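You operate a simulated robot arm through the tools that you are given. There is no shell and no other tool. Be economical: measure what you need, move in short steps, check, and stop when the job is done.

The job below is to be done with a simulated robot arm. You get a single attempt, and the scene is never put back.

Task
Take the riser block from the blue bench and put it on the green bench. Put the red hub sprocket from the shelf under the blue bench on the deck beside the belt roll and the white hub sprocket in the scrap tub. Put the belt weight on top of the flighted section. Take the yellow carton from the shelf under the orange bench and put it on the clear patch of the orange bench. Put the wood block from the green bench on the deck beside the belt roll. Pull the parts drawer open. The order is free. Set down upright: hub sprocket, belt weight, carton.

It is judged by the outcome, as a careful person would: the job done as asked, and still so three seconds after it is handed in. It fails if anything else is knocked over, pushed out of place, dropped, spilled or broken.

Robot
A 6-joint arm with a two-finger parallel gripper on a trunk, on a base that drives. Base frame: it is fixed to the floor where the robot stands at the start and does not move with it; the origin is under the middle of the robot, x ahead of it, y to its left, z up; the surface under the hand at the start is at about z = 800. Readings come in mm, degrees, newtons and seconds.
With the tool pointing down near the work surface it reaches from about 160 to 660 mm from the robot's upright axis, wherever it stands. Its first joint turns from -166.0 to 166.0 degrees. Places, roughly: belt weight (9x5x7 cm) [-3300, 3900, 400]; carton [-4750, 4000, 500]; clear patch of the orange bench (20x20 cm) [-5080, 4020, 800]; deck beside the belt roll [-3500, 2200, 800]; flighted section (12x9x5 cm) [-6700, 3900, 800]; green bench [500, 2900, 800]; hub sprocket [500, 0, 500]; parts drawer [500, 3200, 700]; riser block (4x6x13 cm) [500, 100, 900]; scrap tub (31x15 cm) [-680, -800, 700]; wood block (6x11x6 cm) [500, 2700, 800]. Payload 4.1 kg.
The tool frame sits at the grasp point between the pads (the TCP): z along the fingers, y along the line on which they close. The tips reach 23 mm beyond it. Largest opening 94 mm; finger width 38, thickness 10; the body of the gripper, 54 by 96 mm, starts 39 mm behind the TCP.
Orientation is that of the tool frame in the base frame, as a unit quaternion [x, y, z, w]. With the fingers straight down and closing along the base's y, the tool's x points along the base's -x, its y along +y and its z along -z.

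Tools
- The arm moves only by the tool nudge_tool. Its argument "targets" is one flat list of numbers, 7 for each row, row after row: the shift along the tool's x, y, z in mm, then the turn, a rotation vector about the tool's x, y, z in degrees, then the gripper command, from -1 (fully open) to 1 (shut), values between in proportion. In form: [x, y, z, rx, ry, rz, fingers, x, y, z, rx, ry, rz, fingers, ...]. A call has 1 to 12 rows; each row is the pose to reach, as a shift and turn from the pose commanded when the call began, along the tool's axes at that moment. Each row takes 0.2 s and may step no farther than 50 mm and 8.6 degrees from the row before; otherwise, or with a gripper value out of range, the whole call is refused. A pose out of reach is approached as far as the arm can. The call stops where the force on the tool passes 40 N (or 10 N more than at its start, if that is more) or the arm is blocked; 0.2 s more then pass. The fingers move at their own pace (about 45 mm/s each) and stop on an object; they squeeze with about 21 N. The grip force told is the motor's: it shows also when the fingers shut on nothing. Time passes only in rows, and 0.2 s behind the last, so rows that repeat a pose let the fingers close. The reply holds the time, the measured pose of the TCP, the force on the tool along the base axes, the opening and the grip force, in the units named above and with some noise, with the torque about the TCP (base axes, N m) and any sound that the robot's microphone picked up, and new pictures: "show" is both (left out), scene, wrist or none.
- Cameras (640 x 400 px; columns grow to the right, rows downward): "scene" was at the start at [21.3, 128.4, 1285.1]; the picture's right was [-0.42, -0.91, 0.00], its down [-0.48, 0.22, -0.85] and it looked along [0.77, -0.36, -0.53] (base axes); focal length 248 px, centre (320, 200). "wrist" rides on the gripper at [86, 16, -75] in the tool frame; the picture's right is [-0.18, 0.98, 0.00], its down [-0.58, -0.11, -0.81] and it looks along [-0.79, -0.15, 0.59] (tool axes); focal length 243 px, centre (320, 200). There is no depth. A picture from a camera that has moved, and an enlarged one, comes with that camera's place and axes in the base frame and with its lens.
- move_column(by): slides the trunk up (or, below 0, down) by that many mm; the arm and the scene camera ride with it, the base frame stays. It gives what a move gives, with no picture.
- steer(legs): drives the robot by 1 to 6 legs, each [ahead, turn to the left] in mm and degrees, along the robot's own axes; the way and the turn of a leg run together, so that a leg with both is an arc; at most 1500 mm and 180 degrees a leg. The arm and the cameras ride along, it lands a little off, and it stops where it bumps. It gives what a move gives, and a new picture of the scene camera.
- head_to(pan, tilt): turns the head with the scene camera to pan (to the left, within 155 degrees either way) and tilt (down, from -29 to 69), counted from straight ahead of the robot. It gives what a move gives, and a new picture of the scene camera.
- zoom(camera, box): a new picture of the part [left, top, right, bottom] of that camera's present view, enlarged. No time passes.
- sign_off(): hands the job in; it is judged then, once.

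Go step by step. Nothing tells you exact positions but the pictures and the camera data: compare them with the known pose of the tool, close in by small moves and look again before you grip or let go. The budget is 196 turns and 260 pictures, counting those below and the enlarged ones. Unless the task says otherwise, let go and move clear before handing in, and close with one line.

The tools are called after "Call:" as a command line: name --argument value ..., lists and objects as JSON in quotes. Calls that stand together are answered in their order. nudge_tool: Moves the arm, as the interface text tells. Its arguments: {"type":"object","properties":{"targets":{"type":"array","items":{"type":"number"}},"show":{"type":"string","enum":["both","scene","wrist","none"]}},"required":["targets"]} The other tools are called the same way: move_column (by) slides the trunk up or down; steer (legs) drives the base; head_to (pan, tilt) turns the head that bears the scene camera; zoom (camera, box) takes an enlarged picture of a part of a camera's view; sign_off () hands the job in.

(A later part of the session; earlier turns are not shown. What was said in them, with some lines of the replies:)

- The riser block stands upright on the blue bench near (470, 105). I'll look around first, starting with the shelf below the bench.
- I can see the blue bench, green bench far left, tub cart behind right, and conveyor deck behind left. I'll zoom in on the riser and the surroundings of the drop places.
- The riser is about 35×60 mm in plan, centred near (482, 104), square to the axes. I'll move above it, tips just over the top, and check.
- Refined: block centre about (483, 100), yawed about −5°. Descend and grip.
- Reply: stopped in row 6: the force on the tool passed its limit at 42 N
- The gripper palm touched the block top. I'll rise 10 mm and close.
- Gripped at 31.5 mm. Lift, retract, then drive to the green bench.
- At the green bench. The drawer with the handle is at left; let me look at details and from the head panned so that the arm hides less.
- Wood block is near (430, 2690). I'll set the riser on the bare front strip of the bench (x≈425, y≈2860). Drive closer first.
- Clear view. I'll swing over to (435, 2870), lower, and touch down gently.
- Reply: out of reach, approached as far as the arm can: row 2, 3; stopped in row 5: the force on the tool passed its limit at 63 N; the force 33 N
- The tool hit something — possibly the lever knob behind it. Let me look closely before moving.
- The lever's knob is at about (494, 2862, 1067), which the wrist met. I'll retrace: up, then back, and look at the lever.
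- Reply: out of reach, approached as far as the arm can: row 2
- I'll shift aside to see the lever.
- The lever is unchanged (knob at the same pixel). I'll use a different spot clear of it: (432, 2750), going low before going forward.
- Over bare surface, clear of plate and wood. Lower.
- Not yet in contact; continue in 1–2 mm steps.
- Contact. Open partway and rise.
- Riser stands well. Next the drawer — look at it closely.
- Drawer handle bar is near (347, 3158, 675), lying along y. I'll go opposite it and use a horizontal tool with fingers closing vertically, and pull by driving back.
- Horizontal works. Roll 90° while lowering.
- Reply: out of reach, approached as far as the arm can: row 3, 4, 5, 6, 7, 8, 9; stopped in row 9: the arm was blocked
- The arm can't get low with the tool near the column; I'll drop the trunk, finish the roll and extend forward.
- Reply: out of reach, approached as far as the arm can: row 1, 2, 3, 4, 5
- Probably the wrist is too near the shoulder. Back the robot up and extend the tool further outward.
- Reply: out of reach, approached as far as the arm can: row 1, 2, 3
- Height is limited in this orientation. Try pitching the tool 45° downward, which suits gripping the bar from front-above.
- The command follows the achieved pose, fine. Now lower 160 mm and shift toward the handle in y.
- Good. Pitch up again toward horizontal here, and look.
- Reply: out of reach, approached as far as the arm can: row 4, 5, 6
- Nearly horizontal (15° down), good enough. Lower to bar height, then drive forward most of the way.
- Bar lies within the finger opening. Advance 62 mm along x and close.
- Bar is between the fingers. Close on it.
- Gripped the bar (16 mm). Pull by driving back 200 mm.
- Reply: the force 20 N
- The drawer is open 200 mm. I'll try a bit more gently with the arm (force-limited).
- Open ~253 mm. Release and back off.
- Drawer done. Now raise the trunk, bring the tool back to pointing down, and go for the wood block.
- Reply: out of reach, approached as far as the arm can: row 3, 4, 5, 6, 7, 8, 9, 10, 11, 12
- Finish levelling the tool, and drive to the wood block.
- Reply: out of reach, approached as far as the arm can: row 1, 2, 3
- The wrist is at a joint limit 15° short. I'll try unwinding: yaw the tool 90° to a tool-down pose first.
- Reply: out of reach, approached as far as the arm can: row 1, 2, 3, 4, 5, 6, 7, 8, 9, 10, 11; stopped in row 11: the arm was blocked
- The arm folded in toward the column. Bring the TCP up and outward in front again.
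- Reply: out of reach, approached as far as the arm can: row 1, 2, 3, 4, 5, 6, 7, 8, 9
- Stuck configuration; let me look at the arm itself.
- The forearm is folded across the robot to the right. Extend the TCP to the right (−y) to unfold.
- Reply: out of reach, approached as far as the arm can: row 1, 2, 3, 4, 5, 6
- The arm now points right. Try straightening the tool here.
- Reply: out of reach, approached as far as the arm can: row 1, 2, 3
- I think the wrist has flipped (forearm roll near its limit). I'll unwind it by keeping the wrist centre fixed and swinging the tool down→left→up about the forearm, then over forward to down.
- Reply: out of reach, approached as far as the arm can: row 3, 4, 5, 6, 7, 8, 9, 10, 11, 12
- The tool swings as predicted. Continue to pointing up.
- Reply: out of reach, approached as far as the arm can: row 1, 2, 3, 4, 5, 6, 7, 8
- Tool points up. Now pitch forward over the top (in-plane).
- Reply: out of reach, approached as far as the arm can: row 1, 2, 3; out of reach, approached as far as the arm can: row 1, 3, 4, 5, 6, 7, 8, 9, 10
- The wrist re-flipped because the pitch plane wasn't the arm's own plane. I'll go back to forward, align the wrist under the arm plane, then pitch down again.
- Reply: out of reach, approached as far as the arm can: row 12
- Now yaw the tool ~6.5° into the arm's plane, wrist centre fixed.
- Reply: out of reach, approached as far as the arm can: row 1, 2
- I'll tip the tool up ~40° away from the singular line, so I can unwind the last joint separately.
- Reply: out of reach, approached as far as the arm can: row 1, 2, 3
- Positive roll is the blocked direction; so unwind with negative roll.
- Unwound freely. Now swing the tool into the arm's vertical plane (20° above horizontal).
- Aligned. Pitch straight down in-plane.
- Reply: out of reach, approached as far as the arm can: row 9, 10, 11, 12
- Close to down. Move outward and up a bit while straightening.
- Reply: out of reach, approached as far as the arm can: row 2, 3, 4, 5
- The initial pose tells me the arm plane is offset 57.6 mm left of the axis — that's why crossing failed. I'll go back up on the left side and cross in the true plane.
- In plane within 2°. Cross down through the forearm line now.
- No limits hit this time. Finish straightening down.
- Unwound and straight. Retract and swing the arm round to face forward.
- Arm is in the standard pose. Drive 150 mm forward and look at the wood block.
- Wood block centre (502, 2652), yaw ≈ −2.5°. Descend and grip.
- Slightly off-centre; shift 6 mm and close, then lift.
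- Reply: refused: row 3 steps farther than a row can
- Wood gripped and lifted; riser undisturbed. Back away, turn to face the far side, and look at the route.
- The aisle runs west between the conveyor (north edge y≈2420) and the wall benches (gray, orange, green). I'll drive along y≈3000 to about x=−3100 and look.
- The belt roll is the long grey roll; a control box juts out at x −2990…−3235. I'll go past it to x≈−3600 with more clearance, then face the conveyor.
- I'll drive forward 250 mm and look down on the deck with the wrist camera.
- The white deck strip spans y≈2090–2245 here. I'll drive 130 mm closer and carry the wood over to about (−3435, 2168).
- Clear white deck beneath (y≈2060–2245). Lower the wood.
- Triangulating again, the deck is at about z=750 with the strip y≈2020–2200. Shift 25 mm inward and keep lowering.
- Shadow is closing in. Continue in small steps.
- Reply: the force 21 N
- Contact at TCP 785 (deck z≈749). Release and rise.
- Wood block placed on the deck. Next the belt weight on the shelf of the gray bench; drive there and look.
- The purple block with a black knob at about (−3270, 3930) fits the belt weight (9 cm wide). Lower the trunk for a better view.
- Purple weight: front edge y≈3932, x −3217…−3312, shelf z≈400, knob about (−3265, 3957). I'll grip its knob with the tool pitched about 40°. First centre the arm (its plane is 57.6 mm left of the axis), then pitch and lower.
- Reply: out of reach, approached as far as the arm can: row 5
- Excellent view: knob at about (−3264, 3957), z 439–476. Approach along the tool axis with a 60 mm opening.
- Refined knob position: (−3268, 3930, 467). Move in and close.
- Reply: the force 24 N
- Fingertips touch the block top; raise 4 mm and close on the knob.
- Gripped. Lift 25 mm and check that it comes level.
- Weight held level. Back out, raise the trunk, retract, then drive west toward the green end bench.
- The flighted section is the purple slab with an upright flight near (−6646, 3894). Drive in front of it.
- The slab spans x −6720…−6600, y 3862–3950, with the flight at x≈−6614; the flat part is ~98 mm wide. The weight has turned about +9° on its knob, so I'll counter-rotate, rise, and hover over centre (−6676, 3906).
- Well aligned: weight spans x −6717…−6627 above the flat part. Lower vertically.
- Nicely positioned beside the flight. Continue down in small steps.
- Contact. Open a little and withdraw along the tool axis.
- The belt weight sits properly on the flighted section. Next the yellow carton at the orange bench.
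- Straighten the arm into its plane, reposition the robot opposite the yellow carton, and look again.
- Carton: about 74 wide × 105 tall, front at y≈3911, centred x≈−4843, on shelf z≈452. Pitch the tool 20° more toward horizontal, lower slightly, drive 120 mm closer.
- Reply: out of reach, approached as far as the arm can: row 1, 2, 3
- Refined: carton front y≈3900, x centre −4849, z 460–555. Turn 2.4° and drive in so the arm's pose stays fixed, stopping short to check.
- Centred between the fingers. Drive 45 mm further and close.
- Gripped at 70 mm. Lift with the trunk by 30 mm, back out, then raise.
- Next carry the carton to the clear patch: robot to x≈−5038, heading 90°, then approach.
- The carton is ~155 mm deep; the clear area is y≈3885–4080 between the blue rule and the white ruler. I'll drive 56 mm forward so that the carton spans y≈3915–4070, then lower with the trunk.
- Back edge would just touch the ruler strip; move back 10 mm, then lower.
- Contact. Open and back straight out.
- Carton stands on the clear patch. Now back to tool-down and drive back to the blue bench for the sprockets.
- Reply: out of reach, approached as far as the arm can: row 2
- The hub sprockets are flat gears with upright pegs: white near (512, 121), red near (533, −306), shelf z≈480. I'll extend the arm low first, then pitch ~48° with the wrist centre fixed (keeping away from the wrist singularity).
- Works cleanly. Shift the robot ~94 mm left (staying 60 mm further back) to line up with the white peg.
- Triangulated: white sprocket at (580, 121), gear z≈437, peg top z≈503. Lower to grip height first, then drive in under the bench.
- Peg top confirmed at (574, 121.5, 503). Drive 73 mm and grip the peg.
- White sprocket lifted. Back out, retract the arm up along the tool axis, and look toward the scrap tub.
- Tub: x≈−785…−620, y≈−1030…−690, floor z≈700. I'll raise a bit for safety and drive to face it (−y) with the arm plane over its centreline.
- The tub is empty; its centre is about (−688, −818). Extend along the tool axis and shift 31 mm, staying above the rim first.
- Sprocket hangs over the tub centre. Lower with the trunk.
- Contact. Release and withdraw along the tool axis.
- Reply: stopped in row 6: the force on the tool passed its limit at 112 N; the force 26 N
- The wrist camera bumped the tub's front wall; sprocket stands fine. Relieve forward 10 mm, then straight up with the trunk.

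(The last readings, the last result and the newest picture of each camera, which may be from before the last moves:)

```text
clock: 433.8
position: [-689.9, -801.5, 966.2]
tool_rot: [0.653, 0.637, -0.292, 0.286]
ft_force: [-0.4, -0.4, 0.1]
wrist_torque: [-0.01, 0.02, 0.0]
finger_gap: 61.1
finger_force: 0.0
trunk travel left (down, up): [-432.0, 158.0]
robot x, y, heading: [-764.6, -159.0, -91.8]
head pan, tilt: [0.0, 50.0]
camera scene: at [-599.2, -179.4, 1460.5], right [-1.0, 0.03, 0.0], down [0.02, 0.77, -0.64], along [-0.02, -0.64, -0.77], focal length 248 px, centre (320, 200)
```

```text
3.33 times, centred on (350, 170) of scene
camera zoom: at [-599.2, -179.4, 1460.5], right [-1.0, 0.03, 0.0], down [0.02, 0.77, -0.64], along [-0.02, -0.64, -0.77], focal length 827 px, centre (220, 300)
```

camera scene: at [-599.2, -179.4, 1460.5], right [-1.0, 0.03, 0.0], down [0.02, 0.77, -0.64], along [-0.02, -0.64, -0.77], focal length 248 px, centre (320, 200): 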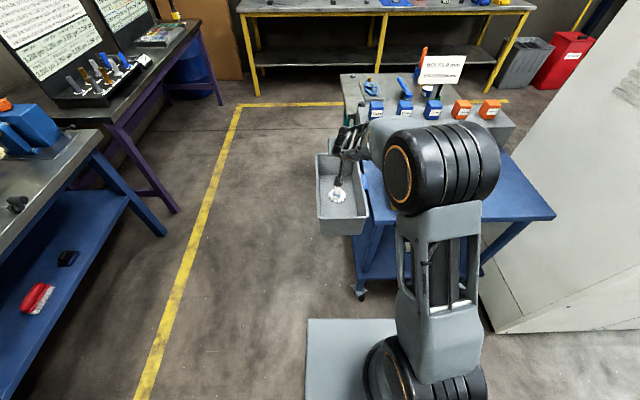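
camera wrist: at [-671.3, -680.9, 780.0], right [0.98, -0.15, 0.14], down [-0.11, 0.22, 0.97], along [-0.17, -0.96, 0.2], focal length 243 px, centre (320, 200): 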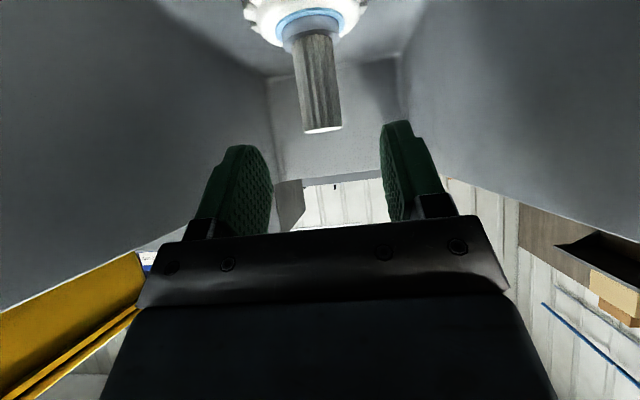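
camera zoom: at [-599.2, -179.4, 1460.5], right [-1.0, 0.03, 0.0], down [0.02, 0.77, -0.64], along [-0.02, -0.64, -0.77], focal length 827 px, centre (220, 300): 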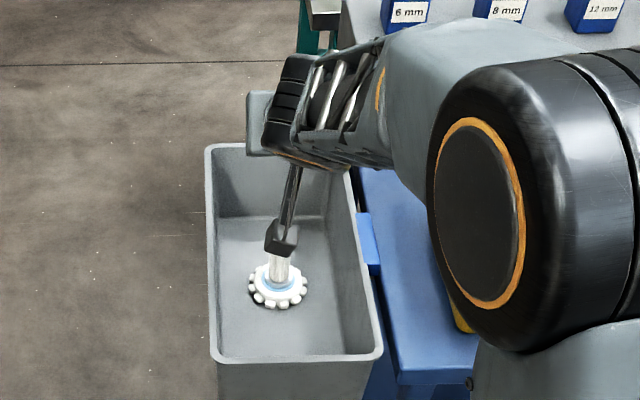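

White sprocket stands upright in the tub, and the tub hasn't moved. Now the red one near (591, −335): drive there and return the arm to the shelf configuration.

Call:
steer --legs '[[0, 54], [387, 0], [0, 38]]'

Call:
move_column --by -430

Call:
nudge_tool --targets '[0, 0, 30, 0, 0, 0, -0.3, 0, 0, 70, 0, 0, 0, -0.3]' --show "wrist"

```text
clock: 440.4
position: [181.6, -313.3, 966.9]
tool_rot: [0.002, 0.913, 0.001, 0.409]
ft_force: [0.6, 0.4, 0.2]
wrist_torque: [0.02, 0.01, 0.01]
finger_gap: 61.2
finger_force: 0.0
trunk travel left (down, up): [-432.0, 158.0]
robot x, y, heading: [-458.6, -405.6, -0.7]
head pan, tilt: [0.0, 50.0]
camera scene: at [-441.6, -235.0, 1460.4], right [-0.01, -1.0, 0.0], down [-0.77, 0.01, -0.64], along [0.64, -0.01, -0.77], focal length 248 px, centre (320, 200)
```

scene: 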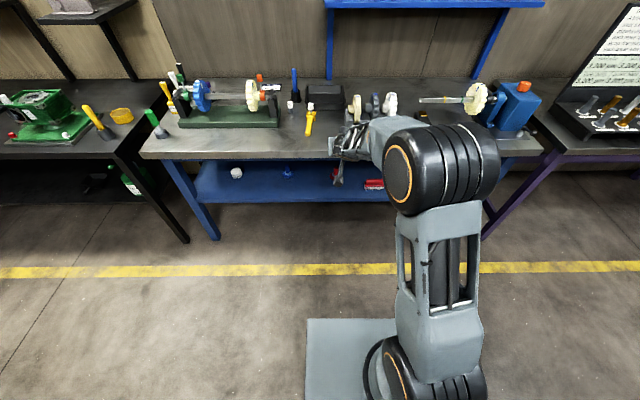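

```text
refused: -430 is not a number from -400 to 400
```

```text
clock: 440.9
position: [235.2, -313.5, 920.6]
tool_rot: [0.003, 0.913, 0.0, 0.409]
ft_force: [-0.5, -0.1, -0.2]
wrist_torque: [-0.03, 0.02, 0.0]
finger_gap: 61.0
finger_force: 0.1
trunk travel left (down, up): [-432.0, 158.0]
robot x, y, heading: [-461.6, -398.0, -0.7]
head pan, tilt: [0.0, 50.0]
camera wrist: at [121.7, -295.8, 904.9], right [0.13, 0.98, 0.14], down [-0.22, -0.11, 0.97], along [0.97, -0.15, 0.2], focal length 243 px, centre (320, 200)
```

wrist: 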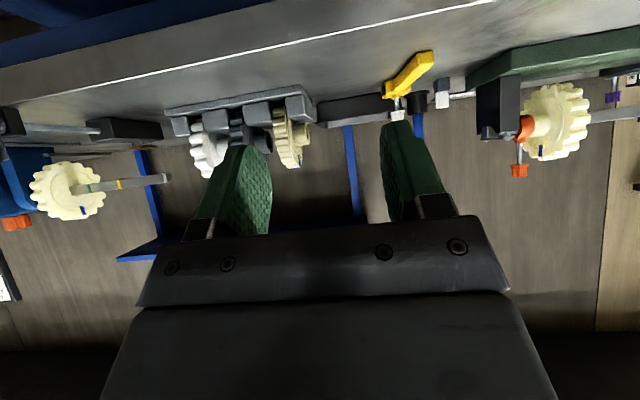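

Call:
move_column --by -400

Call:
move_column --by -30

Call:
nudge_tool --targets '[0, -18, 0, 0, 0, 0, -0.4]' --show "wrist"

```text
clock: 444.8
position: [234.2, -313.6, 520.8]
tool_rot: [0.002, 0.913, 0.0, 0.409]
ft_force: [0.2, 0.3, 0.4]
wrist_torque: [0.02, 0.0, 0.02]
finger_gap: 61.2
finger_force: 0.1
trunk travel left (down, up): [-32.0, 558.0]
robot x, y, heading: [-464.1, -404.0, -0.6]
head pan, tilt: [0.0, 50.0]
```

```text
clock: 445.5
position: [235.0, -313.6, 489.8]
tool_rot: [0.003, 0.912, 0.0, 0.409]
ft_force: [-0.5, 0.1, 0.8]
wrist_torque: [0.0, 0.01, 0.03]
finger_gap: 61.1
finger_force: 0.0
trunk travel left (down, up): [-2.0, 588.0]
robot x, y, heading: [-457.7, -401.7, -0.7]
head pan, tilt: [0.0, 50.0]
```

```text
clock: 445.9
position: [236.1, -331.6, 491.5]
tool_rot: [0.003, 0.913, 0.001, 0.409]
ft_force: [-0.1, -0.2, 0.0]
wrist_torque: [0.01, 0.0, 0.01]
finger_gap: 66.0
finger_force: 0.1
trunk travel left (down, up): [-2.0, 588.0]
robot x, y, heading: [-459.4, -403.2, -0.9]
head pan, tilt: [0.0, 50.0]
camera wrist: at [122.3, -313.8, 475.9], right [0.13, 0.98, 0.14], down [-0.22, -0.11, 0.97], along [0.97, -0.15, 0.2], focal length 243 px, centre (320, 200)
```

wrist: 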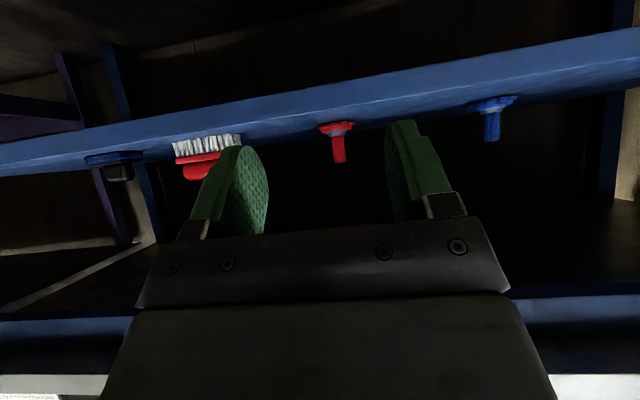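

Call:
steer --legs '[[280, 0]]'

Call:
nudge_tool --targets '[0, -2, 0, 0, 0, 0, -0.4]' --show "wrist"

```text
clock: 447.9
position: [517.8, -337.6, 490.9]
tool_rot: [0.004, 0.912, 0.0, 0.41]
ft_force: [0.3, 0.2, 0.3]
wrist_torque: [0.02, -0.03, -0.03]
finger_gap: 66.0
finger_force: 0.0
trunk travel left (down, up): [-2.0, 588.0]
robot x, y, heading: [-180.3, -405.1, -0.9]
head pan, tilt: [0.0, 50.0]
camera scene: at [-158.5, -239.3, 1030.5], right [-0.02, -1.0, 0.0], down [-0.77, 0.01, -0.64], along [0.64, -0.01, -0.77], focal length 248 px, centre (320, 200)
```

scene: 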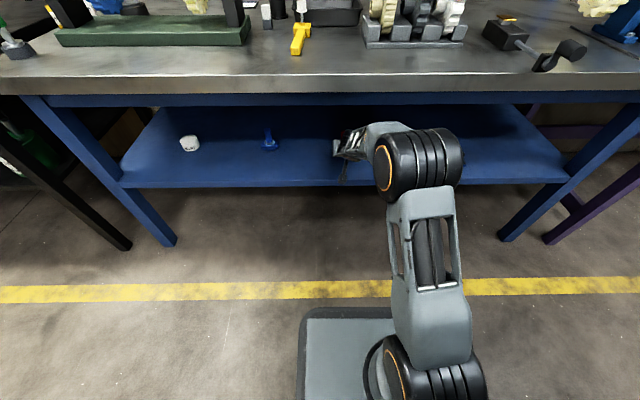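

```text
clock: 448.3
position: [516.9, -340.3, 491.5]
tool_rot: [0.006, 0.912, -0.002, 0.409]
ft_force: [-1.3, -0.3, 0.3]
wrist_torque: [-0.02, 0.0, -0.02]
finger_gap: 65.7
finger_force: 0.1
trunk travel left (down, up): [-2.0, 588.0]
robot x, y, heading: [-176.8, -405.8, -1.0]
head pan, tilt: [0.0, 50.0]
camera wrist: at [404.5, -322.1, 475.8], right [0.13, 0.98, 0.14], down [-0.22, -0.11, 0.97], along [0.97, -0.16, 0.2], focal length 243 px, centre (320, 200)
```

wrist: 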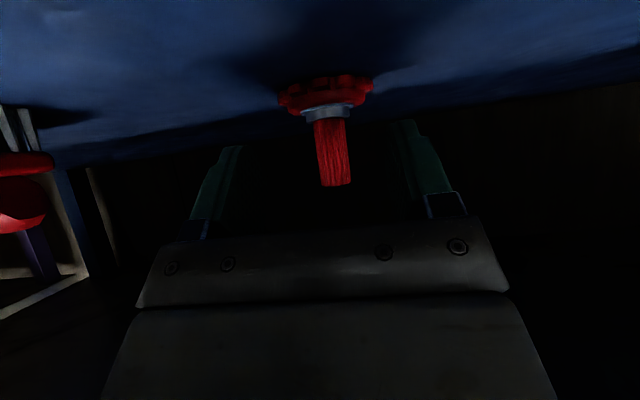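

Call:
steer --legs '[[68, 0]]'

Call:
nudge_tool --targets '[0, 0, 1, 0, 0, 0, -0.4]' --show "wrist"

```text
clock: 449.3
position: [585.9, -341.7, 491.5]
tool_rot: [0.004, 0.912, 0.0, 0.409]
ft_force: [-0.6, -1.2, -0.3]
wrist_torque: [0.0, 0.0, 0.02]
finger_gap: 65.8
finger_force: 0.1
trunk travel left (down, up): [-2.0, 588.0]
robot x, y, heading: [-111.5, -406.3, -1.0]
head pan, tilt: [0.0, 50.0]
camera scene: at [-90.3, -240.4, 1030.5], right [-0.02, -1.0, 0.0], down [-0.77, 0.01, -0.64], along [0.64, -0.01, -0.77], focal length 248 px, centre (320, 200)
```

scene: 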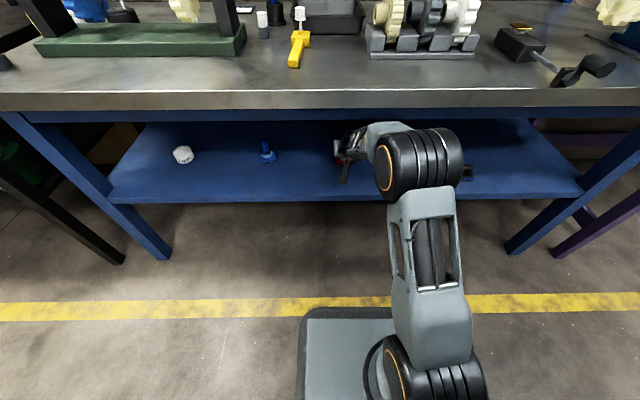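

```text
clock: 449.7
position: [587.1, -341.2, 489.9]
tool_rot: [0.003, 0.913, 0.0, 0.409]
ft_force: [0.0, 1.2, -0.7]
wrist_torque: [-0.03, -0.03, 0.02]
finger_gap: 65.7
finger_force: 0.0
trunk travel left (down, up): [-2.0, 588.0]
robot x, y, heading: [-108.3, -406.7, -0.8]
head pan, tilt: [0.0, 50.0]
camera wrist: at [473.5, -323.2, 475.1], right [0.13, 0.98, 0.14], down [-0.22, -0.11, 0.97], along [0.97, -0.16, 0.2], focal length 243 px, centre (320, 200)
```

wrist: 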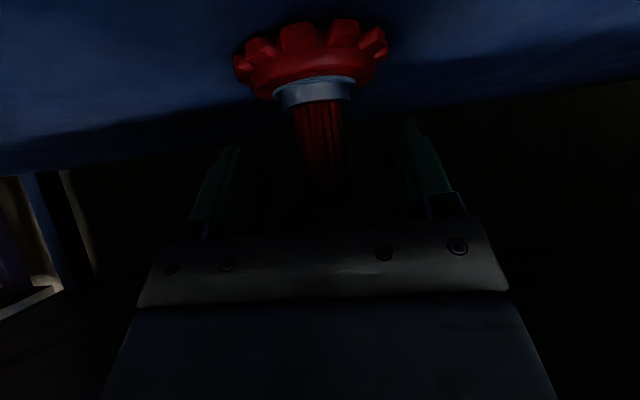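

Same picture as with the white one. Close, lift, and back out.

Call:
nudge_tool --targets '[0, 0, 0, 0, 0, 0, 1, 0, 0, 0, 0, 0, 0, 1, 0, 0, 0, 0, 0, 0, 1, 0, 0, 0, 0, 0, 0, 1]' --show "none"

Call:
move_column --by 30

Call:
steer --legs '[[-330, 0]]'

Call:
nudge_tool --targets '[0, 0, -45, 0, 0, 0, 1, 0, 0, -90, 0, 0, 0, 1, 0, 0, -135, 0, 0, 0, 1, 0, 0, -180, 0, 0, 0, 1, 0, 0, -225, 0, 0, 0, 1, 0, 0, -270, 0, 0, 0, 1]' --show "wrist"

```text
clock: 450.7
position: [587.2, -340.7, 490.5]
tool_rot: [0.005, 0.912, -0.001, 0.409]
ft_force: [0.3, -0.5, 0.5]
wrist_torque: [-0.16, -0.06, 0.03]
finger_gap: 24.0
finger_force: 20.8
trunk travel left (down, up): [-2.0, 588.0]
robot x, y, heading: [-110.4, -406.3, -0.8]
head pan, tilt: [0.0, 50.0]
```

```text
clock: 451.4
position: [586.4, -340.5, 519.2]
tool_rot: [0.004, 0.912, 0.0, 0.409]
ft_force: [-0.5, 0.2, -1.6]
wrist_torque: [-0.01, 0.02, -0.01]
finger_gap: 24.5
finger_force: 21.5
trunk travel left (down, up): [-32.0, 558.0]
robot x, y, heading: [-110.0, -409.6, -0.9]
head pan, tilt: [0.0, 50.0]
```

```text
clock: 453.6
position: [254.7, -332.5, 520.6]
tool_rot: [0.002, 0.913, 0.0, 0.409]
ft_force: [0.1, -0.9, -2.2]
wrist_torque: [-0.01, 0.01, 0.02]
finger_gap: 24.4
finger_force: 21.2
trunk travel left (down, up): [-32.0, 558.0]
robot x, y, heading: [-445.1, -400.0, -0.6]
head pan, tilt: [0.0, 50.0]
camera scene: at [-423.8, -235.9, 1060.5], right [-0.01, -1.0, 0.0], down [-0.77, 0.01, -0.64], along [0.64, -0.01, -0.77], focal length 248 px, centre (320, 200)
```

scene: 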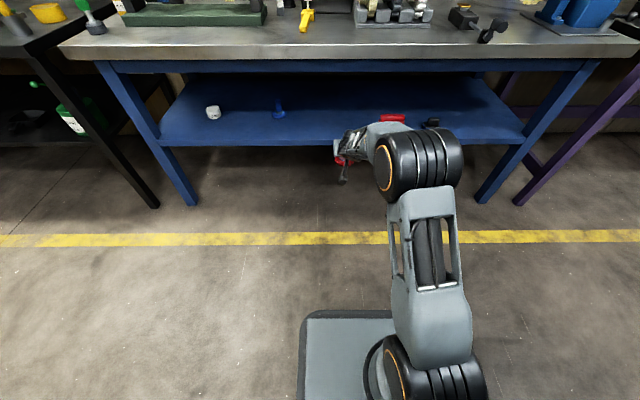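

```text
clock: 455.0
position: [49.2, -331.4, 699.6]
tool_rot: [0.002, 0.913, 0.0, 0.408]
ft_force: [-0.9, -0.1, -1.8]
wrist_torque: [-0.02, 0.03, 0.01]
finger_gap: 24.4
finger_force: 21.3
trunk travel left (down, up): [-32.0, 558.0]
robot x, y, heading: [-439.5, -401.4, -0.7]
head pan, tilt: [0.0, 50.0]
camera wrist: at [-63.8, -315.1, 683.3], right [0.12, 0.98, 0.14], down [-0.21, -0.11, 0.97], along [0.97, -0.15, 0.2], focal length 243 px, centre (320, 200)
```

wrist: 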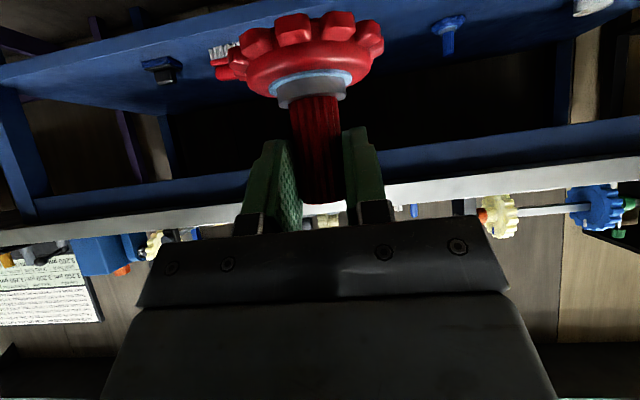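

Red sprocket secured. Raise and drive back to the conveyor deck.

Call:
move_column --by 330

Call:
steer --legs '[[0, 88.7], [1500, 0], [1500, 0], [470, 0], [0, 90]]'

Call:
head_to --pan 0 --tilt 20

```text
clock: 458.3
position: [50.6, -332.9, 1028.8]
tool_rot: [0.001, 0.913, 0.001, 0.409]
ft_force: [-1.1, -0.4, -2.0]
wrist_torque: [-0.01, 0.02, 0.0]
finger_gap: 24.1
finger_force: 21.3
trunk travel left (down, up): [-362.0, 228.0]
robot x, y, heading: [-446.8, -404.6, -0.5]
head pan, tilt: [0.0, 50.0]
```

```text
clock: 482.8
position: [-811.4, 3019.8, 1028.9]
tool_rot: [0.912, -0.004, -0.41, -0.001]
ft_force: [-0.1, -1.1, -1.6]
wrist_torque: [0.07, -0.03, -0.02]
finger_gap: 24.3
finger_force: 21.0
trunk travel left (down, up): [-362.0, 228.0]
robot x, y, heading: [-317.6, 3084.6, 178.9]
head pan, tilt: [0.0, 50.0]
camera scene: at [-338.3, 2920.6, 1390.5], right [0.02, 1.0, 0.0], down [0.77, -0.01, -0.64], along [-0.64, 0.01, -0.77], focal length 248 px, centre (320, 200)
```

scene: 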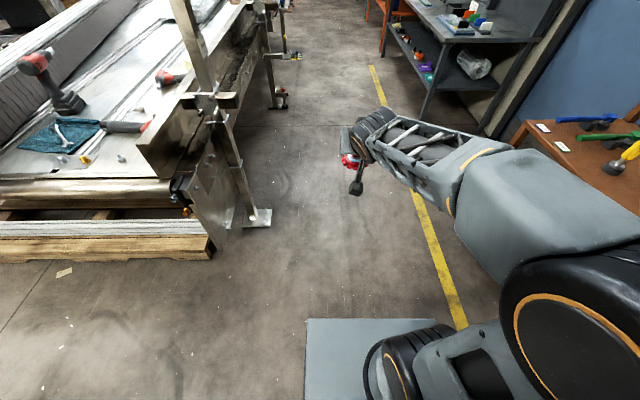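

```text
clock: 483.8
position: [-812.2, 3019.2, 1027.8]
tool_rot: [0.912, -0.004, -0.409, 0.0]
ft_force: [-0.3, -0.2, -1.4]
wrist_torque: [0.01, -0.02, 0.0]
finger_gap: 24.1
finger_force: 21.3
trunk travel left (down, up): [-362.0, 228.0]
robot x, y, heading: [-319.7, 3089.1, 179.2]
head pan, tilt: [0.0, 20.0]
camera scene: at [-354.4, 2920.8, 1436.0], right [0.02, 1.0, 0.0], down [0.34, -0.01, -0.94], along [-0.94, 0.01, -0.34], focal length 248 px, centre (320, 200)
```

scene: 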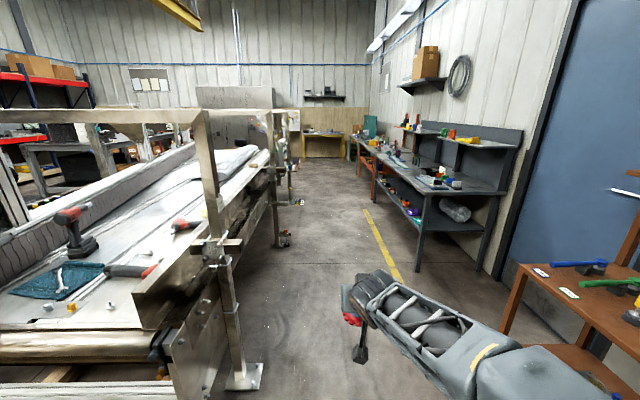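

Call:
steer --legs '[[1500, 0], [1500, 0], [310, 0], [0, 90.8]]'

Call:
head_to --pan 0 --tilt 35

```text
clock: 503.6
position: [-3530.4, 2673.2, 1028.5]
tool_rot: [0.653, 0.637, -0.292, 0.287]
ft_force: [0.0, 1.4, -1.7]
wrist_torque: [0.04, -0.02, -0.02]
finger_gap: 23.9
finger_force: 20.7
trunk travel left (down, up): [-362.0, 228.0]
robot x, y, heading: [-3589.3, 3168.5, -91.9]
head pan, tilt: [0.0, 20.0]
camera scene: at [-3425.2, 3129.2, 1436.0], right [-1.0, 0.03, 0.0], down [0.01, 0.34, -0.94], along [-0.03, -0.94, -0.34], focal length 248 px, centre (320, 200)
```

scene: 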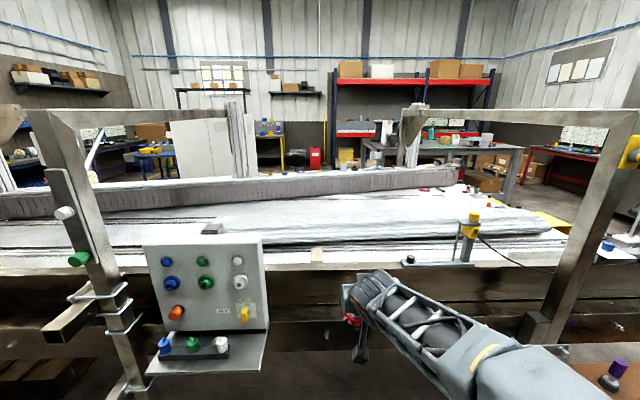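

```text
clock: 504.4
position: [-3530.4, 2672.5, 1028.4]
tool_rot: [0.653, 0.637, -0.292, 0.287]
ft_force: [-0.2, 0.2, -2.1]
wrist_torque: [0.06, 0.01, 0.0]
finger_gap: 23.8
finger_force: 21.0
trunk travel left (down, up): [-362.0, 228.0]
robot x, y, heading: [-3593.4, 3171.8, -91.8]
head pan, tilt: [0.0, 35.0]
camera scene: at [-3425.0, 3134.3, 1412.3], right [-1.0, 0.03, 0.0], down [0.02, 0.57, -0.82], along [-0.03, -0.82, -0.57], focal length 248 px, centre (320, 200)
```

scene: 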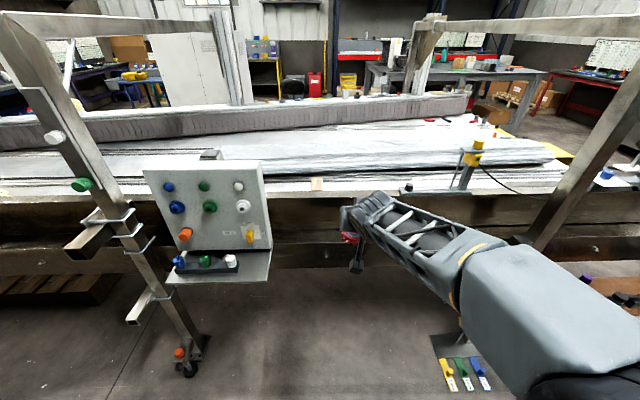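

The wood block is visible on the deck, and the route is clear. Drive forward 400 mm.

Call:
steer --legs '[[400, 0]]'

Call:
nudge_tool --targets '[0, -12, 35, 0, 0, 0, 1, 0, -24, 70, 0, 0, 0, 1, 0, -35, 105, 0, 0, 0, 1, 0, -35, 145, 0, 0, 0, 1]' --show "both"

```text
clock: 506.9
position: [-3539.2, 2275.0, 1028.2]
tool_rot: [0.651, 0.639, -0.292, 0.287]
ft_force: [-0.6, 0.9, -1.7]
wrist_torque: [0.03, 0.02, 0.01]
finger_gap: 23.8
finger_force: 21.1
trunk travel left (down, up): [-362.0, 228.0]
robot x, y, heading: [-3599.6, 2769.2, -91.3]
head pan, tilt: [0.0, 35.0]
camera scene: at [-3436.0, 2736.8, 1412.2], right [-1.0, 0.03, 0.0], down [0.01, 0.57, -0.82], along [-0.02, -0.82, -0.57], focal length 248 px, centre (320, 200)
```

scene: 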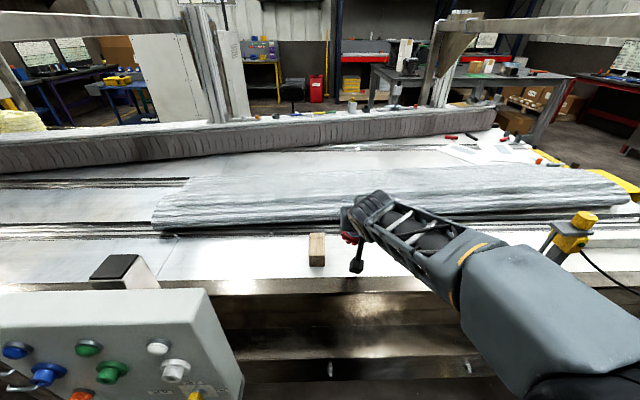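

```text
clock: 507.9
position: [-3574.8, 2167.5, 929.0]
tool_rot: [0.65, 0.64, -0.291, 0.288]
ft_force: [0.8, 0.1, -1.2]
wrist_torque: [0.04, 0.02, 0.01]
finger_gap: 23.4
finger_force: 20.9
trunk travel left (down, up): [-362.0, 228.0]
robot x, y, heading: [-3599.4, 2772.8, -91.3]
head pan, tilt: [0.0, 35.0]
camera scene: at [-3436.1, 2736.9, 1412.2], right [-1.0, 0.03, 0.0], down [0.01, 0.57, -0.82], along [-0.02, -0.82, -0.57], focal length 248 px, centre (320, 200)
camera wrist: at [-3556.2, 2280.4, 914.7], right [0.98, -0.14, 0.14], down [-0.11, 0.22, 0.97], along [-0.17, -0.97, 0.2], focal length 243 px, centre (320, 200)
```

scene: 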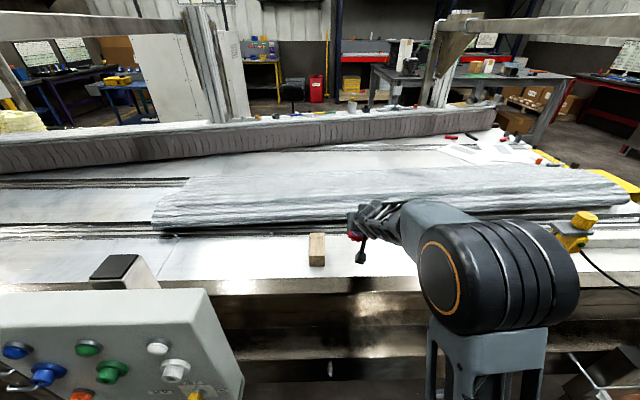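
wrist: 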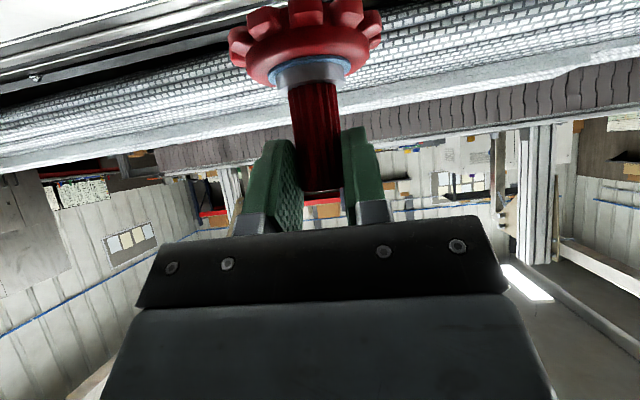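

Lower toward the deck at about (−3575, 2142).

Call:
nudge_tool --targets '[12, 0, 19, 0, 0, 0, 1, 24, 0, 38, 0, 0, 0, 1, 36, 0, 57, 0, 0, 0, 1, 47, 0, 75, 0, 0, 0, 1]' --show "wrist"

Call:
nudge_tool --targets '[4, 0, 3.5, 0, 0, 0, 1, 8, 0, 7, 0, 0, 0, 1, 12, 0, 10.5, 0, 0, 0, 1]' --show "none"

Call:
zoom --camera "scene" --box '[280, 180, 480, 300]'

```text
clock: 508.9
position: [-3577.1, 2142.8, 845.3]
tool_rot: [0.651, 0.639, -0.291, 0.287]
ft_force: [-0.1, -0.8, -1.0]
wrist_torque: [0.04, -0.02, 0.0]
finger_gap: 23.7
finger_force: 21.0
trunk travel left (down, up): [-362.0, 228.0]
robot x, y, heading: [-3601.5, 2768.7, -91.3]
head pan, tilt: [0.0, 35.0]
camera wrist: at [-3559.3, 2256.5, 831.3], right [0.98, -0.14, 0.14], down [-0.11, 0.22, 0.97], along [-0.17, -0.97, 0.2], focal length 243 px, centre (320, 200)
```

wrist: 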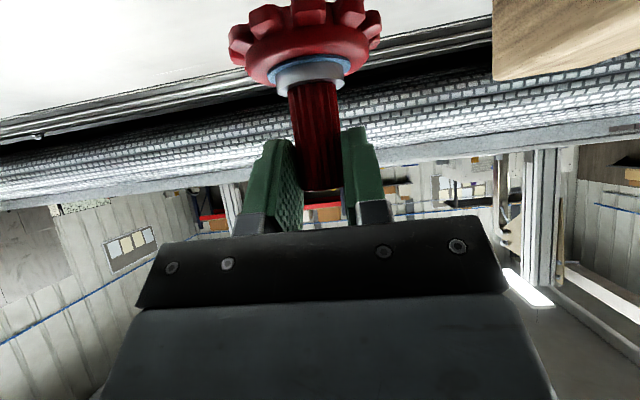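

```text
clock: 509.7
position: [-3575.3, 2144.3, 830.8]
tool_rot: [0.651, 0.64, -0.289, 0.288]
ft_force: [0.0, -0.3, -1.2]
wrist_torque: [-0.01, 0.01, 0.0]
finger_gap: 23.7
finger_force: 21.5
trunk travel left (down, up): [-362.0, 228.0]
robot x, y, heading: [-3602.0, 2767.3, -91.5]
head pan, tilt: [0.0, 35.0]
```

```text
3.20 times, centred on (380, 240) of scene
camera zoom: at [-3436.0, 2736.7, 1412.2], right [-1.0, 0.03, 0.0], down [0.01, 0.57, -0.82], along [-0.02, -0.82, -0.57], focal length 794 px, centre (128, 72)
```

zoom: 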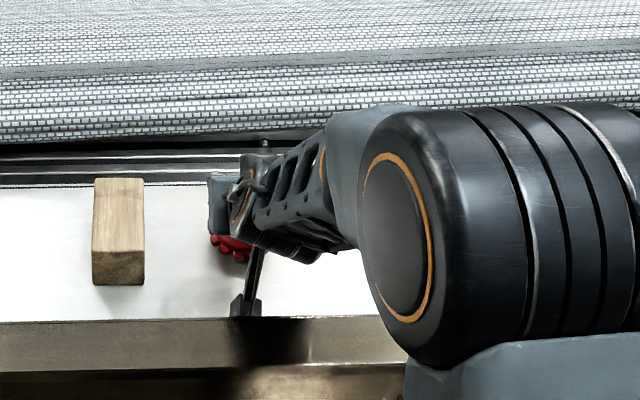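

A raised side rail (z≈908) lies at y≈2344; for clearance I'll shift 42 mm further in, then continue lowering.

Call:
nudge_tool --targets '[-14, 0, 15, 0, 0, 0, 1, -28, 0, 31, 0, 0, 0, 1]' --show "wrist"

Call:
nudge_tool --targets '[3, 0, 2.7, 0, 0, 0, 1, 6, 0, 5.3, 0, 0, 0, 1, 9, 0, 8, 0, 0, 0, 1]' --show "none"

Call:
nudge_tool --targets '[2.2, 0, 2, 0, 0, 0, 1, 4.4, 0, 4, 0, 0, 0, 1]' --show "none"

```text
clock: 510.3
position: [-3576.8, 2100.3, 829.8]
tool_rot: [0.652, 0.639, -0.291, 0.287]
ft_force: [0.5, 0.3, -2.2]
wrist_torque: [0.04, -0.02, 0.0]
finger_gap: 23.6
finger_force: 20.9
trunk travel left (down, up): [-362.0, 228.0]
robot x, y, heading: [-3606.3, 2763.9, -91.5]
head pan, tilt: [0.0, 35.0]
camera wrist: at [-3559.6, 2214.0, 815.0], right [0.98, -0.14, 0.14], down [-0.11, 0.22, 0.97], along [-0.17, -0.97, 0.2], focal length 243 px, centre (320, 200)
```

wrist: 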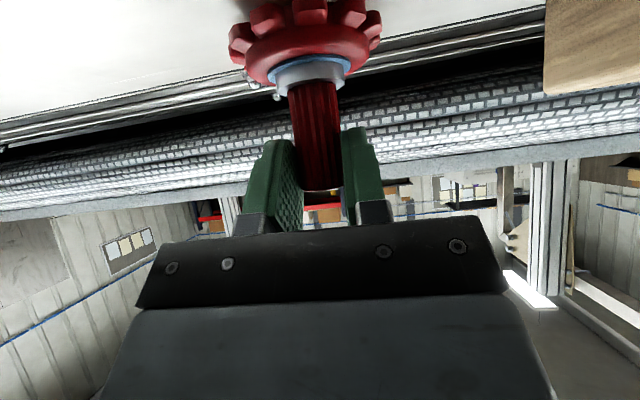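

```text
clock: 511.1
position: [-3576.5, 2102.1, 819.8]
tool_rot: [0.651, 0.639, -0.292, 0.288]
ft_force: [1.7, 1.2, 2.6]
wrist_torque: [-0.06, 0.12, 0.01]
finger_gap: 23.5
finger_force: 21.2
trunk travel left (down, up): [-362.0, 228.0]
robot x, y, heading: [-3602.8, 2770.6, -91.5]
head pan, tilt: [0.0, 35.0]
```

```text
clock: 511.7
position: [-3577.5, 2101.9, 815.5]
tool_rot: [0.65, 0.639, -0.293, 0.289]
ft_force: [1.1, -2.0, 18.3]
wrist_torque: [-0.33, 0.07, 0.17]
finger_gap: 24.0
finger_force: 21.4
trunk travel left (down, up): [-362.0, 228.0]
robot x, y, heading: [-3603.2, 2770.2, -91.4]
head pan, tilt: [0.0, 35.0]
```

Contact. Check closely that the gear rests on flat deck.

Call:
nudge_tool --targets '[-1.5, 0, -1.3, 0, 0, 0, 1]' --show "wrist"

Call:
head_to --pan 10 --tilt 38

Call:
zoom --camera "scene" --box '[300, 130, 460, 250]'

```text
clock: 512.1
position: [-3577.3, 2102.3, 815.3]
tool_rot: [0.651, 0.638, -0.292, 0.288]
ft_force: [0.2, -3.8, 11.2]
wrist_torque: [-0.56, 0.04, 0.09]
finger_gap: 23.7
finger_force: 21.3
trunk travel left (down, up): [-362.0, 228.0]
robot x, y, heading: [-3602.1, 2768.2, -91.8]
head pan, tilt: [0.0, 35.0]
camera wrist: at [-3559.0, 2215.4, 800.5], right [0.98, -0.14, 0.14], down [-0.11, 0.22, 0.97], along [-0.17, -0.97, 0.2], focal length 243 px, centre (320, 200)
```

wrist: 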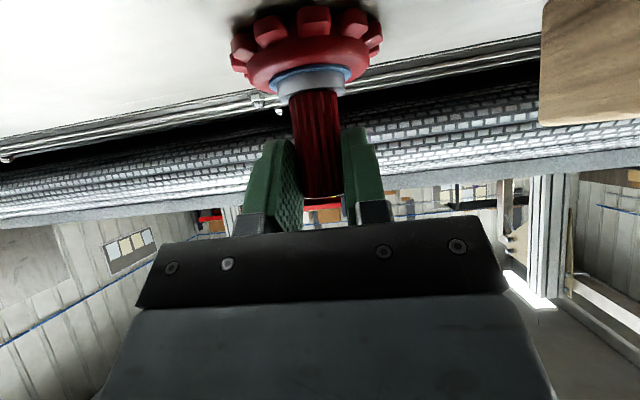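

```text
clock: 512.8
position: [-3577.0, 2101.0, 816.3]
tool_rot: [0.651, 0.639, -0.292, 0.288]
ft_force: [-1.6, -3.4, 10.9]
wrist_torque: [-0.4, 0.08, 0.0]
finger_gap: 23.6
finger_force: 20.6
trunk travel left (down, up): [-362.0, 228.0]
robot x, y, heading: [-3602.2, 2767.7, -91.5]
head pan, tilt: [10.0, 38.0]
camera scene: at [-3421.3, 2740.2, 1407.7], right [-0.99, -0.15, 0.0], down [-0.09, 0.61, -0.79], along [0.12, -0.78, -0.62], focal length 248 px, centre (320, 200)
```

scene: 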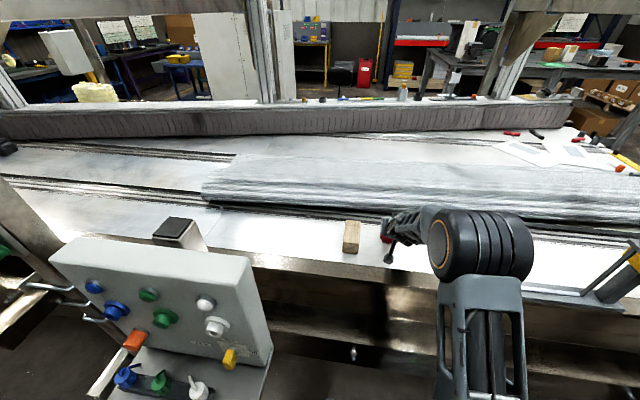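

```text
3.33 times, centred on (380, 190) of scene
camera zoom: at [-3421.3, 2740.2, 1407.7], right [-0.99, -0.15, 0.0], down [-0.09, 0.61, -0.79], along [0.12, -0.78, -0.62], focal length 827 px, centre (120, 233)
```

zoom: 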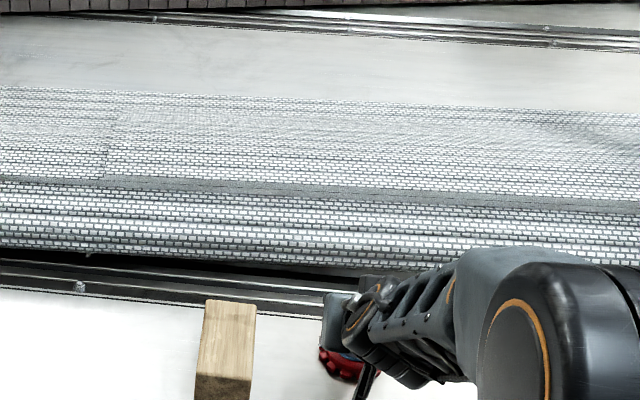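

The torque suggests its far edge touches the track lip. Raise 8 mm, move back 25 mm, lower again.

Call:
nudge_tool --targets '[-6, 0, -5.4, 0, 0, 0, 1, 2, 0, -15, 0, 0, 0, 1, 10.6, 0, -24, 0, 0, 0, 1]' --show "none"

Call:
nudge_tool --targets '[3, 0, 2.7, 0, 0, 0, 1, 6, 0, 5.3, 0, 0, 0, 1]' --show "none"

Call:
nudge_tool --targets '[2.2, 0, 2, 0, 0, 0, 1]' --show "none"

```text
clock: 513.6
position: [-3575.2, 2125.1, 821.7]
tool_rot: [0.652, 0.64, -0.29, 0.286]
ft_force: [-0.1, -0.7, -1.9]
wrist_torque: [0.03, 0.01, 0.04]
finger_gap: 23.6
finger_force: 20.7
trunk travel left (down, up): [-362.0, 228.0]
robot x, y, heading: [-3603.1, 2767.1, -91.5]
head pan, tilt: [10.0, 38.0]
```

```text
clock: 514.2
position: [-3576.4, 2126.1, 815.2]
tool_rot: [0.651, 0.639, -0.292, 0.288]
ft_force: [0.7, 0.4, 2.3]
wrist_torque: [0.11, -0.03, 0.0]
finger_gap: 23.8
finger_force: 21.3
trunk travel left (down, up): [-362.0, 228.0]
robot x, y, heading: [-3603.2, 2768.6, -91.4]
head pan, tilt: [10.0, 38.0]
```

```text
clock: 514.6
position: [-3576.7, 2126.7, 816.0]
tool_rot: [0.65, 0.639, -0.293, 0.289]
ft_force: [-0.9, 2.6, 15.0]
wrist_torque: [0.11, 0.12, 0.06]
finger_gap: 23.5
finger_force: 21.2
trunk travel left (down, up): [-362.0, 228.0]
robot x, y, heading: [-3603.1, 2772.7, -91.4]
head pan, tilt: [10.0, 38.0]
```

Flat contact now. Release, then rise straight up with the trunk.

Call:
nudge_tool --targets '[-1.5, 0, -1.3, 0, 0, 0, 0.2, -1.5, 0, -1.3, 0, 0, 0, -0.3, -1.5, 0, -1.3, 0, 0, 0, -0.3, -1.5, 0, -1.3, 0, 0, 0, -0.3]' --show "wrist"

Call:
move_column --by 200

Call:
steer --legs '[[-200, 0]]'

Call:
zoom --camera "scene" --box '[300, 130, 460, 250]'

```text
clock: 515.6
position: [-3575.9, 2125.7, 813.6]
tool_rot: [0.651, 0.639, -0.291, 0.288]
ft_force: [0.2, 0.8, 0.0]
wrist_torque: [0.02, 0.01, -0.02]
finger_gap: 61.1
finger_force: 0.0
trunk travel left (down, up): [-362.0, 228.0]
robot x, y, heading: [-3600.5, 2767.3, -91.4]
head pan, tilt: [10.0, 38.0]
camera wrist: at [-3558.5, 2239.8, 798.8], right [0.98, -0.14, 0.14], down [-0.11, 0.22, 0.97], along [-0.17, -0.97, 0.2], focal length 243 px, centre (320, 200)
```

wrist: 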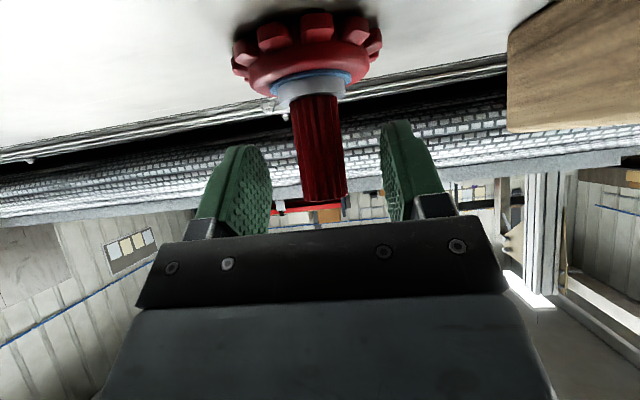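

```text
clock: 517.8
position: [-3575.8, 2125.5, 1014.2]
tool_rot: [0.651, 0.64, -0.29, 0.287]
ft_force: [-0.5, -0.7, -0.2]
wrist_torque: [0.02, 0.03, -0.02]
finger_gap: 61.1
finger_force: 0.1
trunk travel left (down, up): [-562.0, 28.0]
robot x, y, heading: [-3603.1, 2769.0, -91.2]
head pan, tilt: [10.0, 38.0]
```

```text
clock: 519.4
position: [-3570.7, 2328.6, 1013.4]
tool_rot: [0.651, 0.639, -0.291, 0.287]
ft_force: [-0.4, -0.6, 0.4]
wrist_torque: [0.02, 0.02, -0.02]
finger_gap: 61.3
finger_force: 0.0
trunk travel left (down, up): [-562.0, 28.0]
robot x, y, heading: [-3594.7, 2970.9, -91.3]
head pan, tilt: [10.0, 38.0]
camera scene: at [-3416.0, 2942.3, 1607.7], right [-0.99, -0.15, 0.0], down [-0.09, 0.61, -0.79], along [0.12, -0.78, -0.62], focal length 248 px, centre (320, 200)
```

scene: 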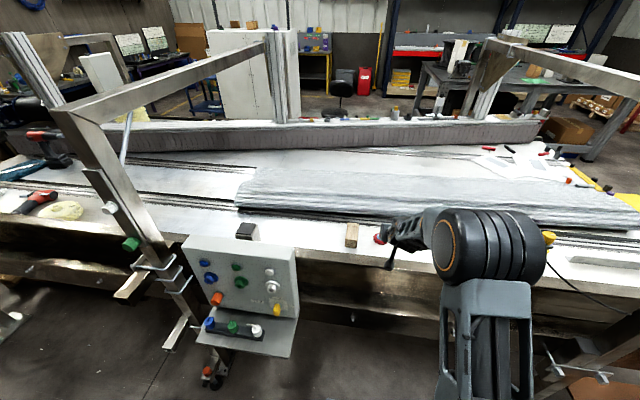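

```text
3.33 times, centred on (380, 190) of scene
camera zoom: at [-3416.0, 2942.3, 1607.7], right [-0.99, -0.15, 0.0], down [-0.09, 0.61, -0.79], along [0.12, -0.78, -0.62], focal length 827 px, centre (120, 233)
```

zoom: 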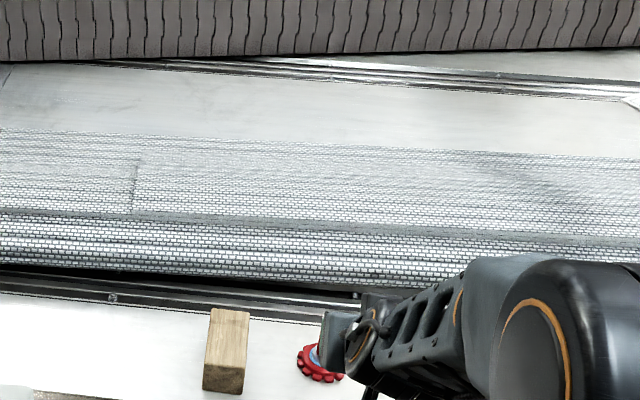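

Back off a little more for a full view.

Call:
steer --legs '[[-170, 0]]'

Call:
zoom --camera "scene" --box '[320, 160, 440, 250]'

```text
clock: 520.8
position: [-3566.9, 2498.1, 1014.7]
tool_rot: [0.652, 0.639, -0.291, 0.287]
ft_force: [-0.1, 0.1, 0.3]
wrist_torque: [-0.02, 0.03, 0.01]
finger_gap: 60.8
finger_force: 0.0
trunk travel left (down, up): [-562.0, 28.0]
robot x, y, heading: [-3594.4, 3145.5, -91.4]
head pan, tilt: [10.0, 38.0]
camera scene: at [-3411.8, 3111.8, 1607.7], right [-0.99, -0.15, 0.0], down [-0.09, 0.61, -0.79], along [0.12, -0.78, -0.62], focal length 248 px, centre (320, 200)
```

scene: 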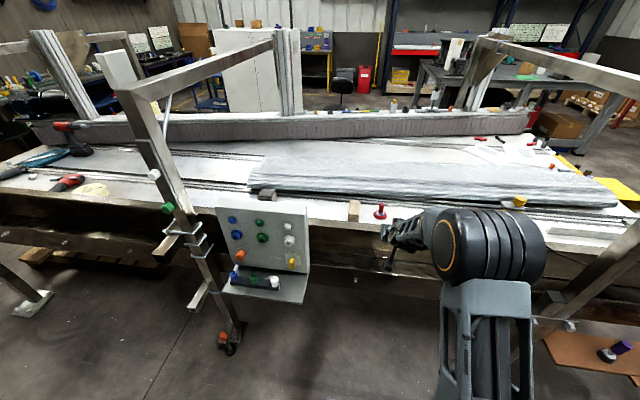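

```text
4.44 times, centred on (380, 205) of scene
camera zoom: at [-3411.8, 3111.8, 1607.7], right [-0.99, -0.15, 0.0], down [-0.09, 0.61, -0.79], along [0.12, -0.78, -0.62], focal length 1103 px, centre (53, 178)
```

zoom: 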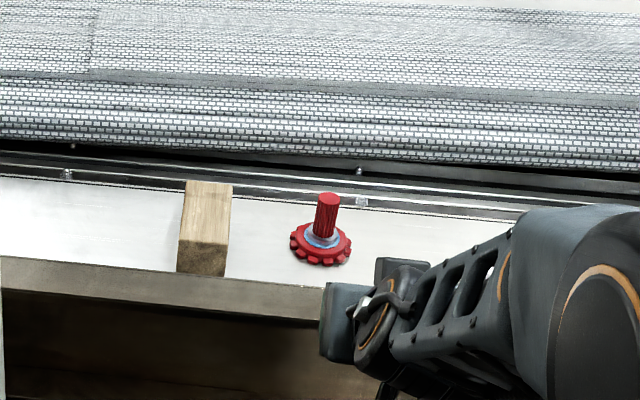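

The red sprocket stands upright beside the wood block on the deck, and the other items were seen in place after I set each one down. The gripper is empty and clear, so I'm handing in.

Call:
sign_off

```text
The job is handed in.
```

I finished all seven parts of the job and handed it in, and the pictures showed each item in place after I set it down. There were two bumps on the way: the gripper touched the lever on the green bench, and the wrist camera pressed the scrap tub's front wall. Neither the lever nor the tub looked moved afterwards.
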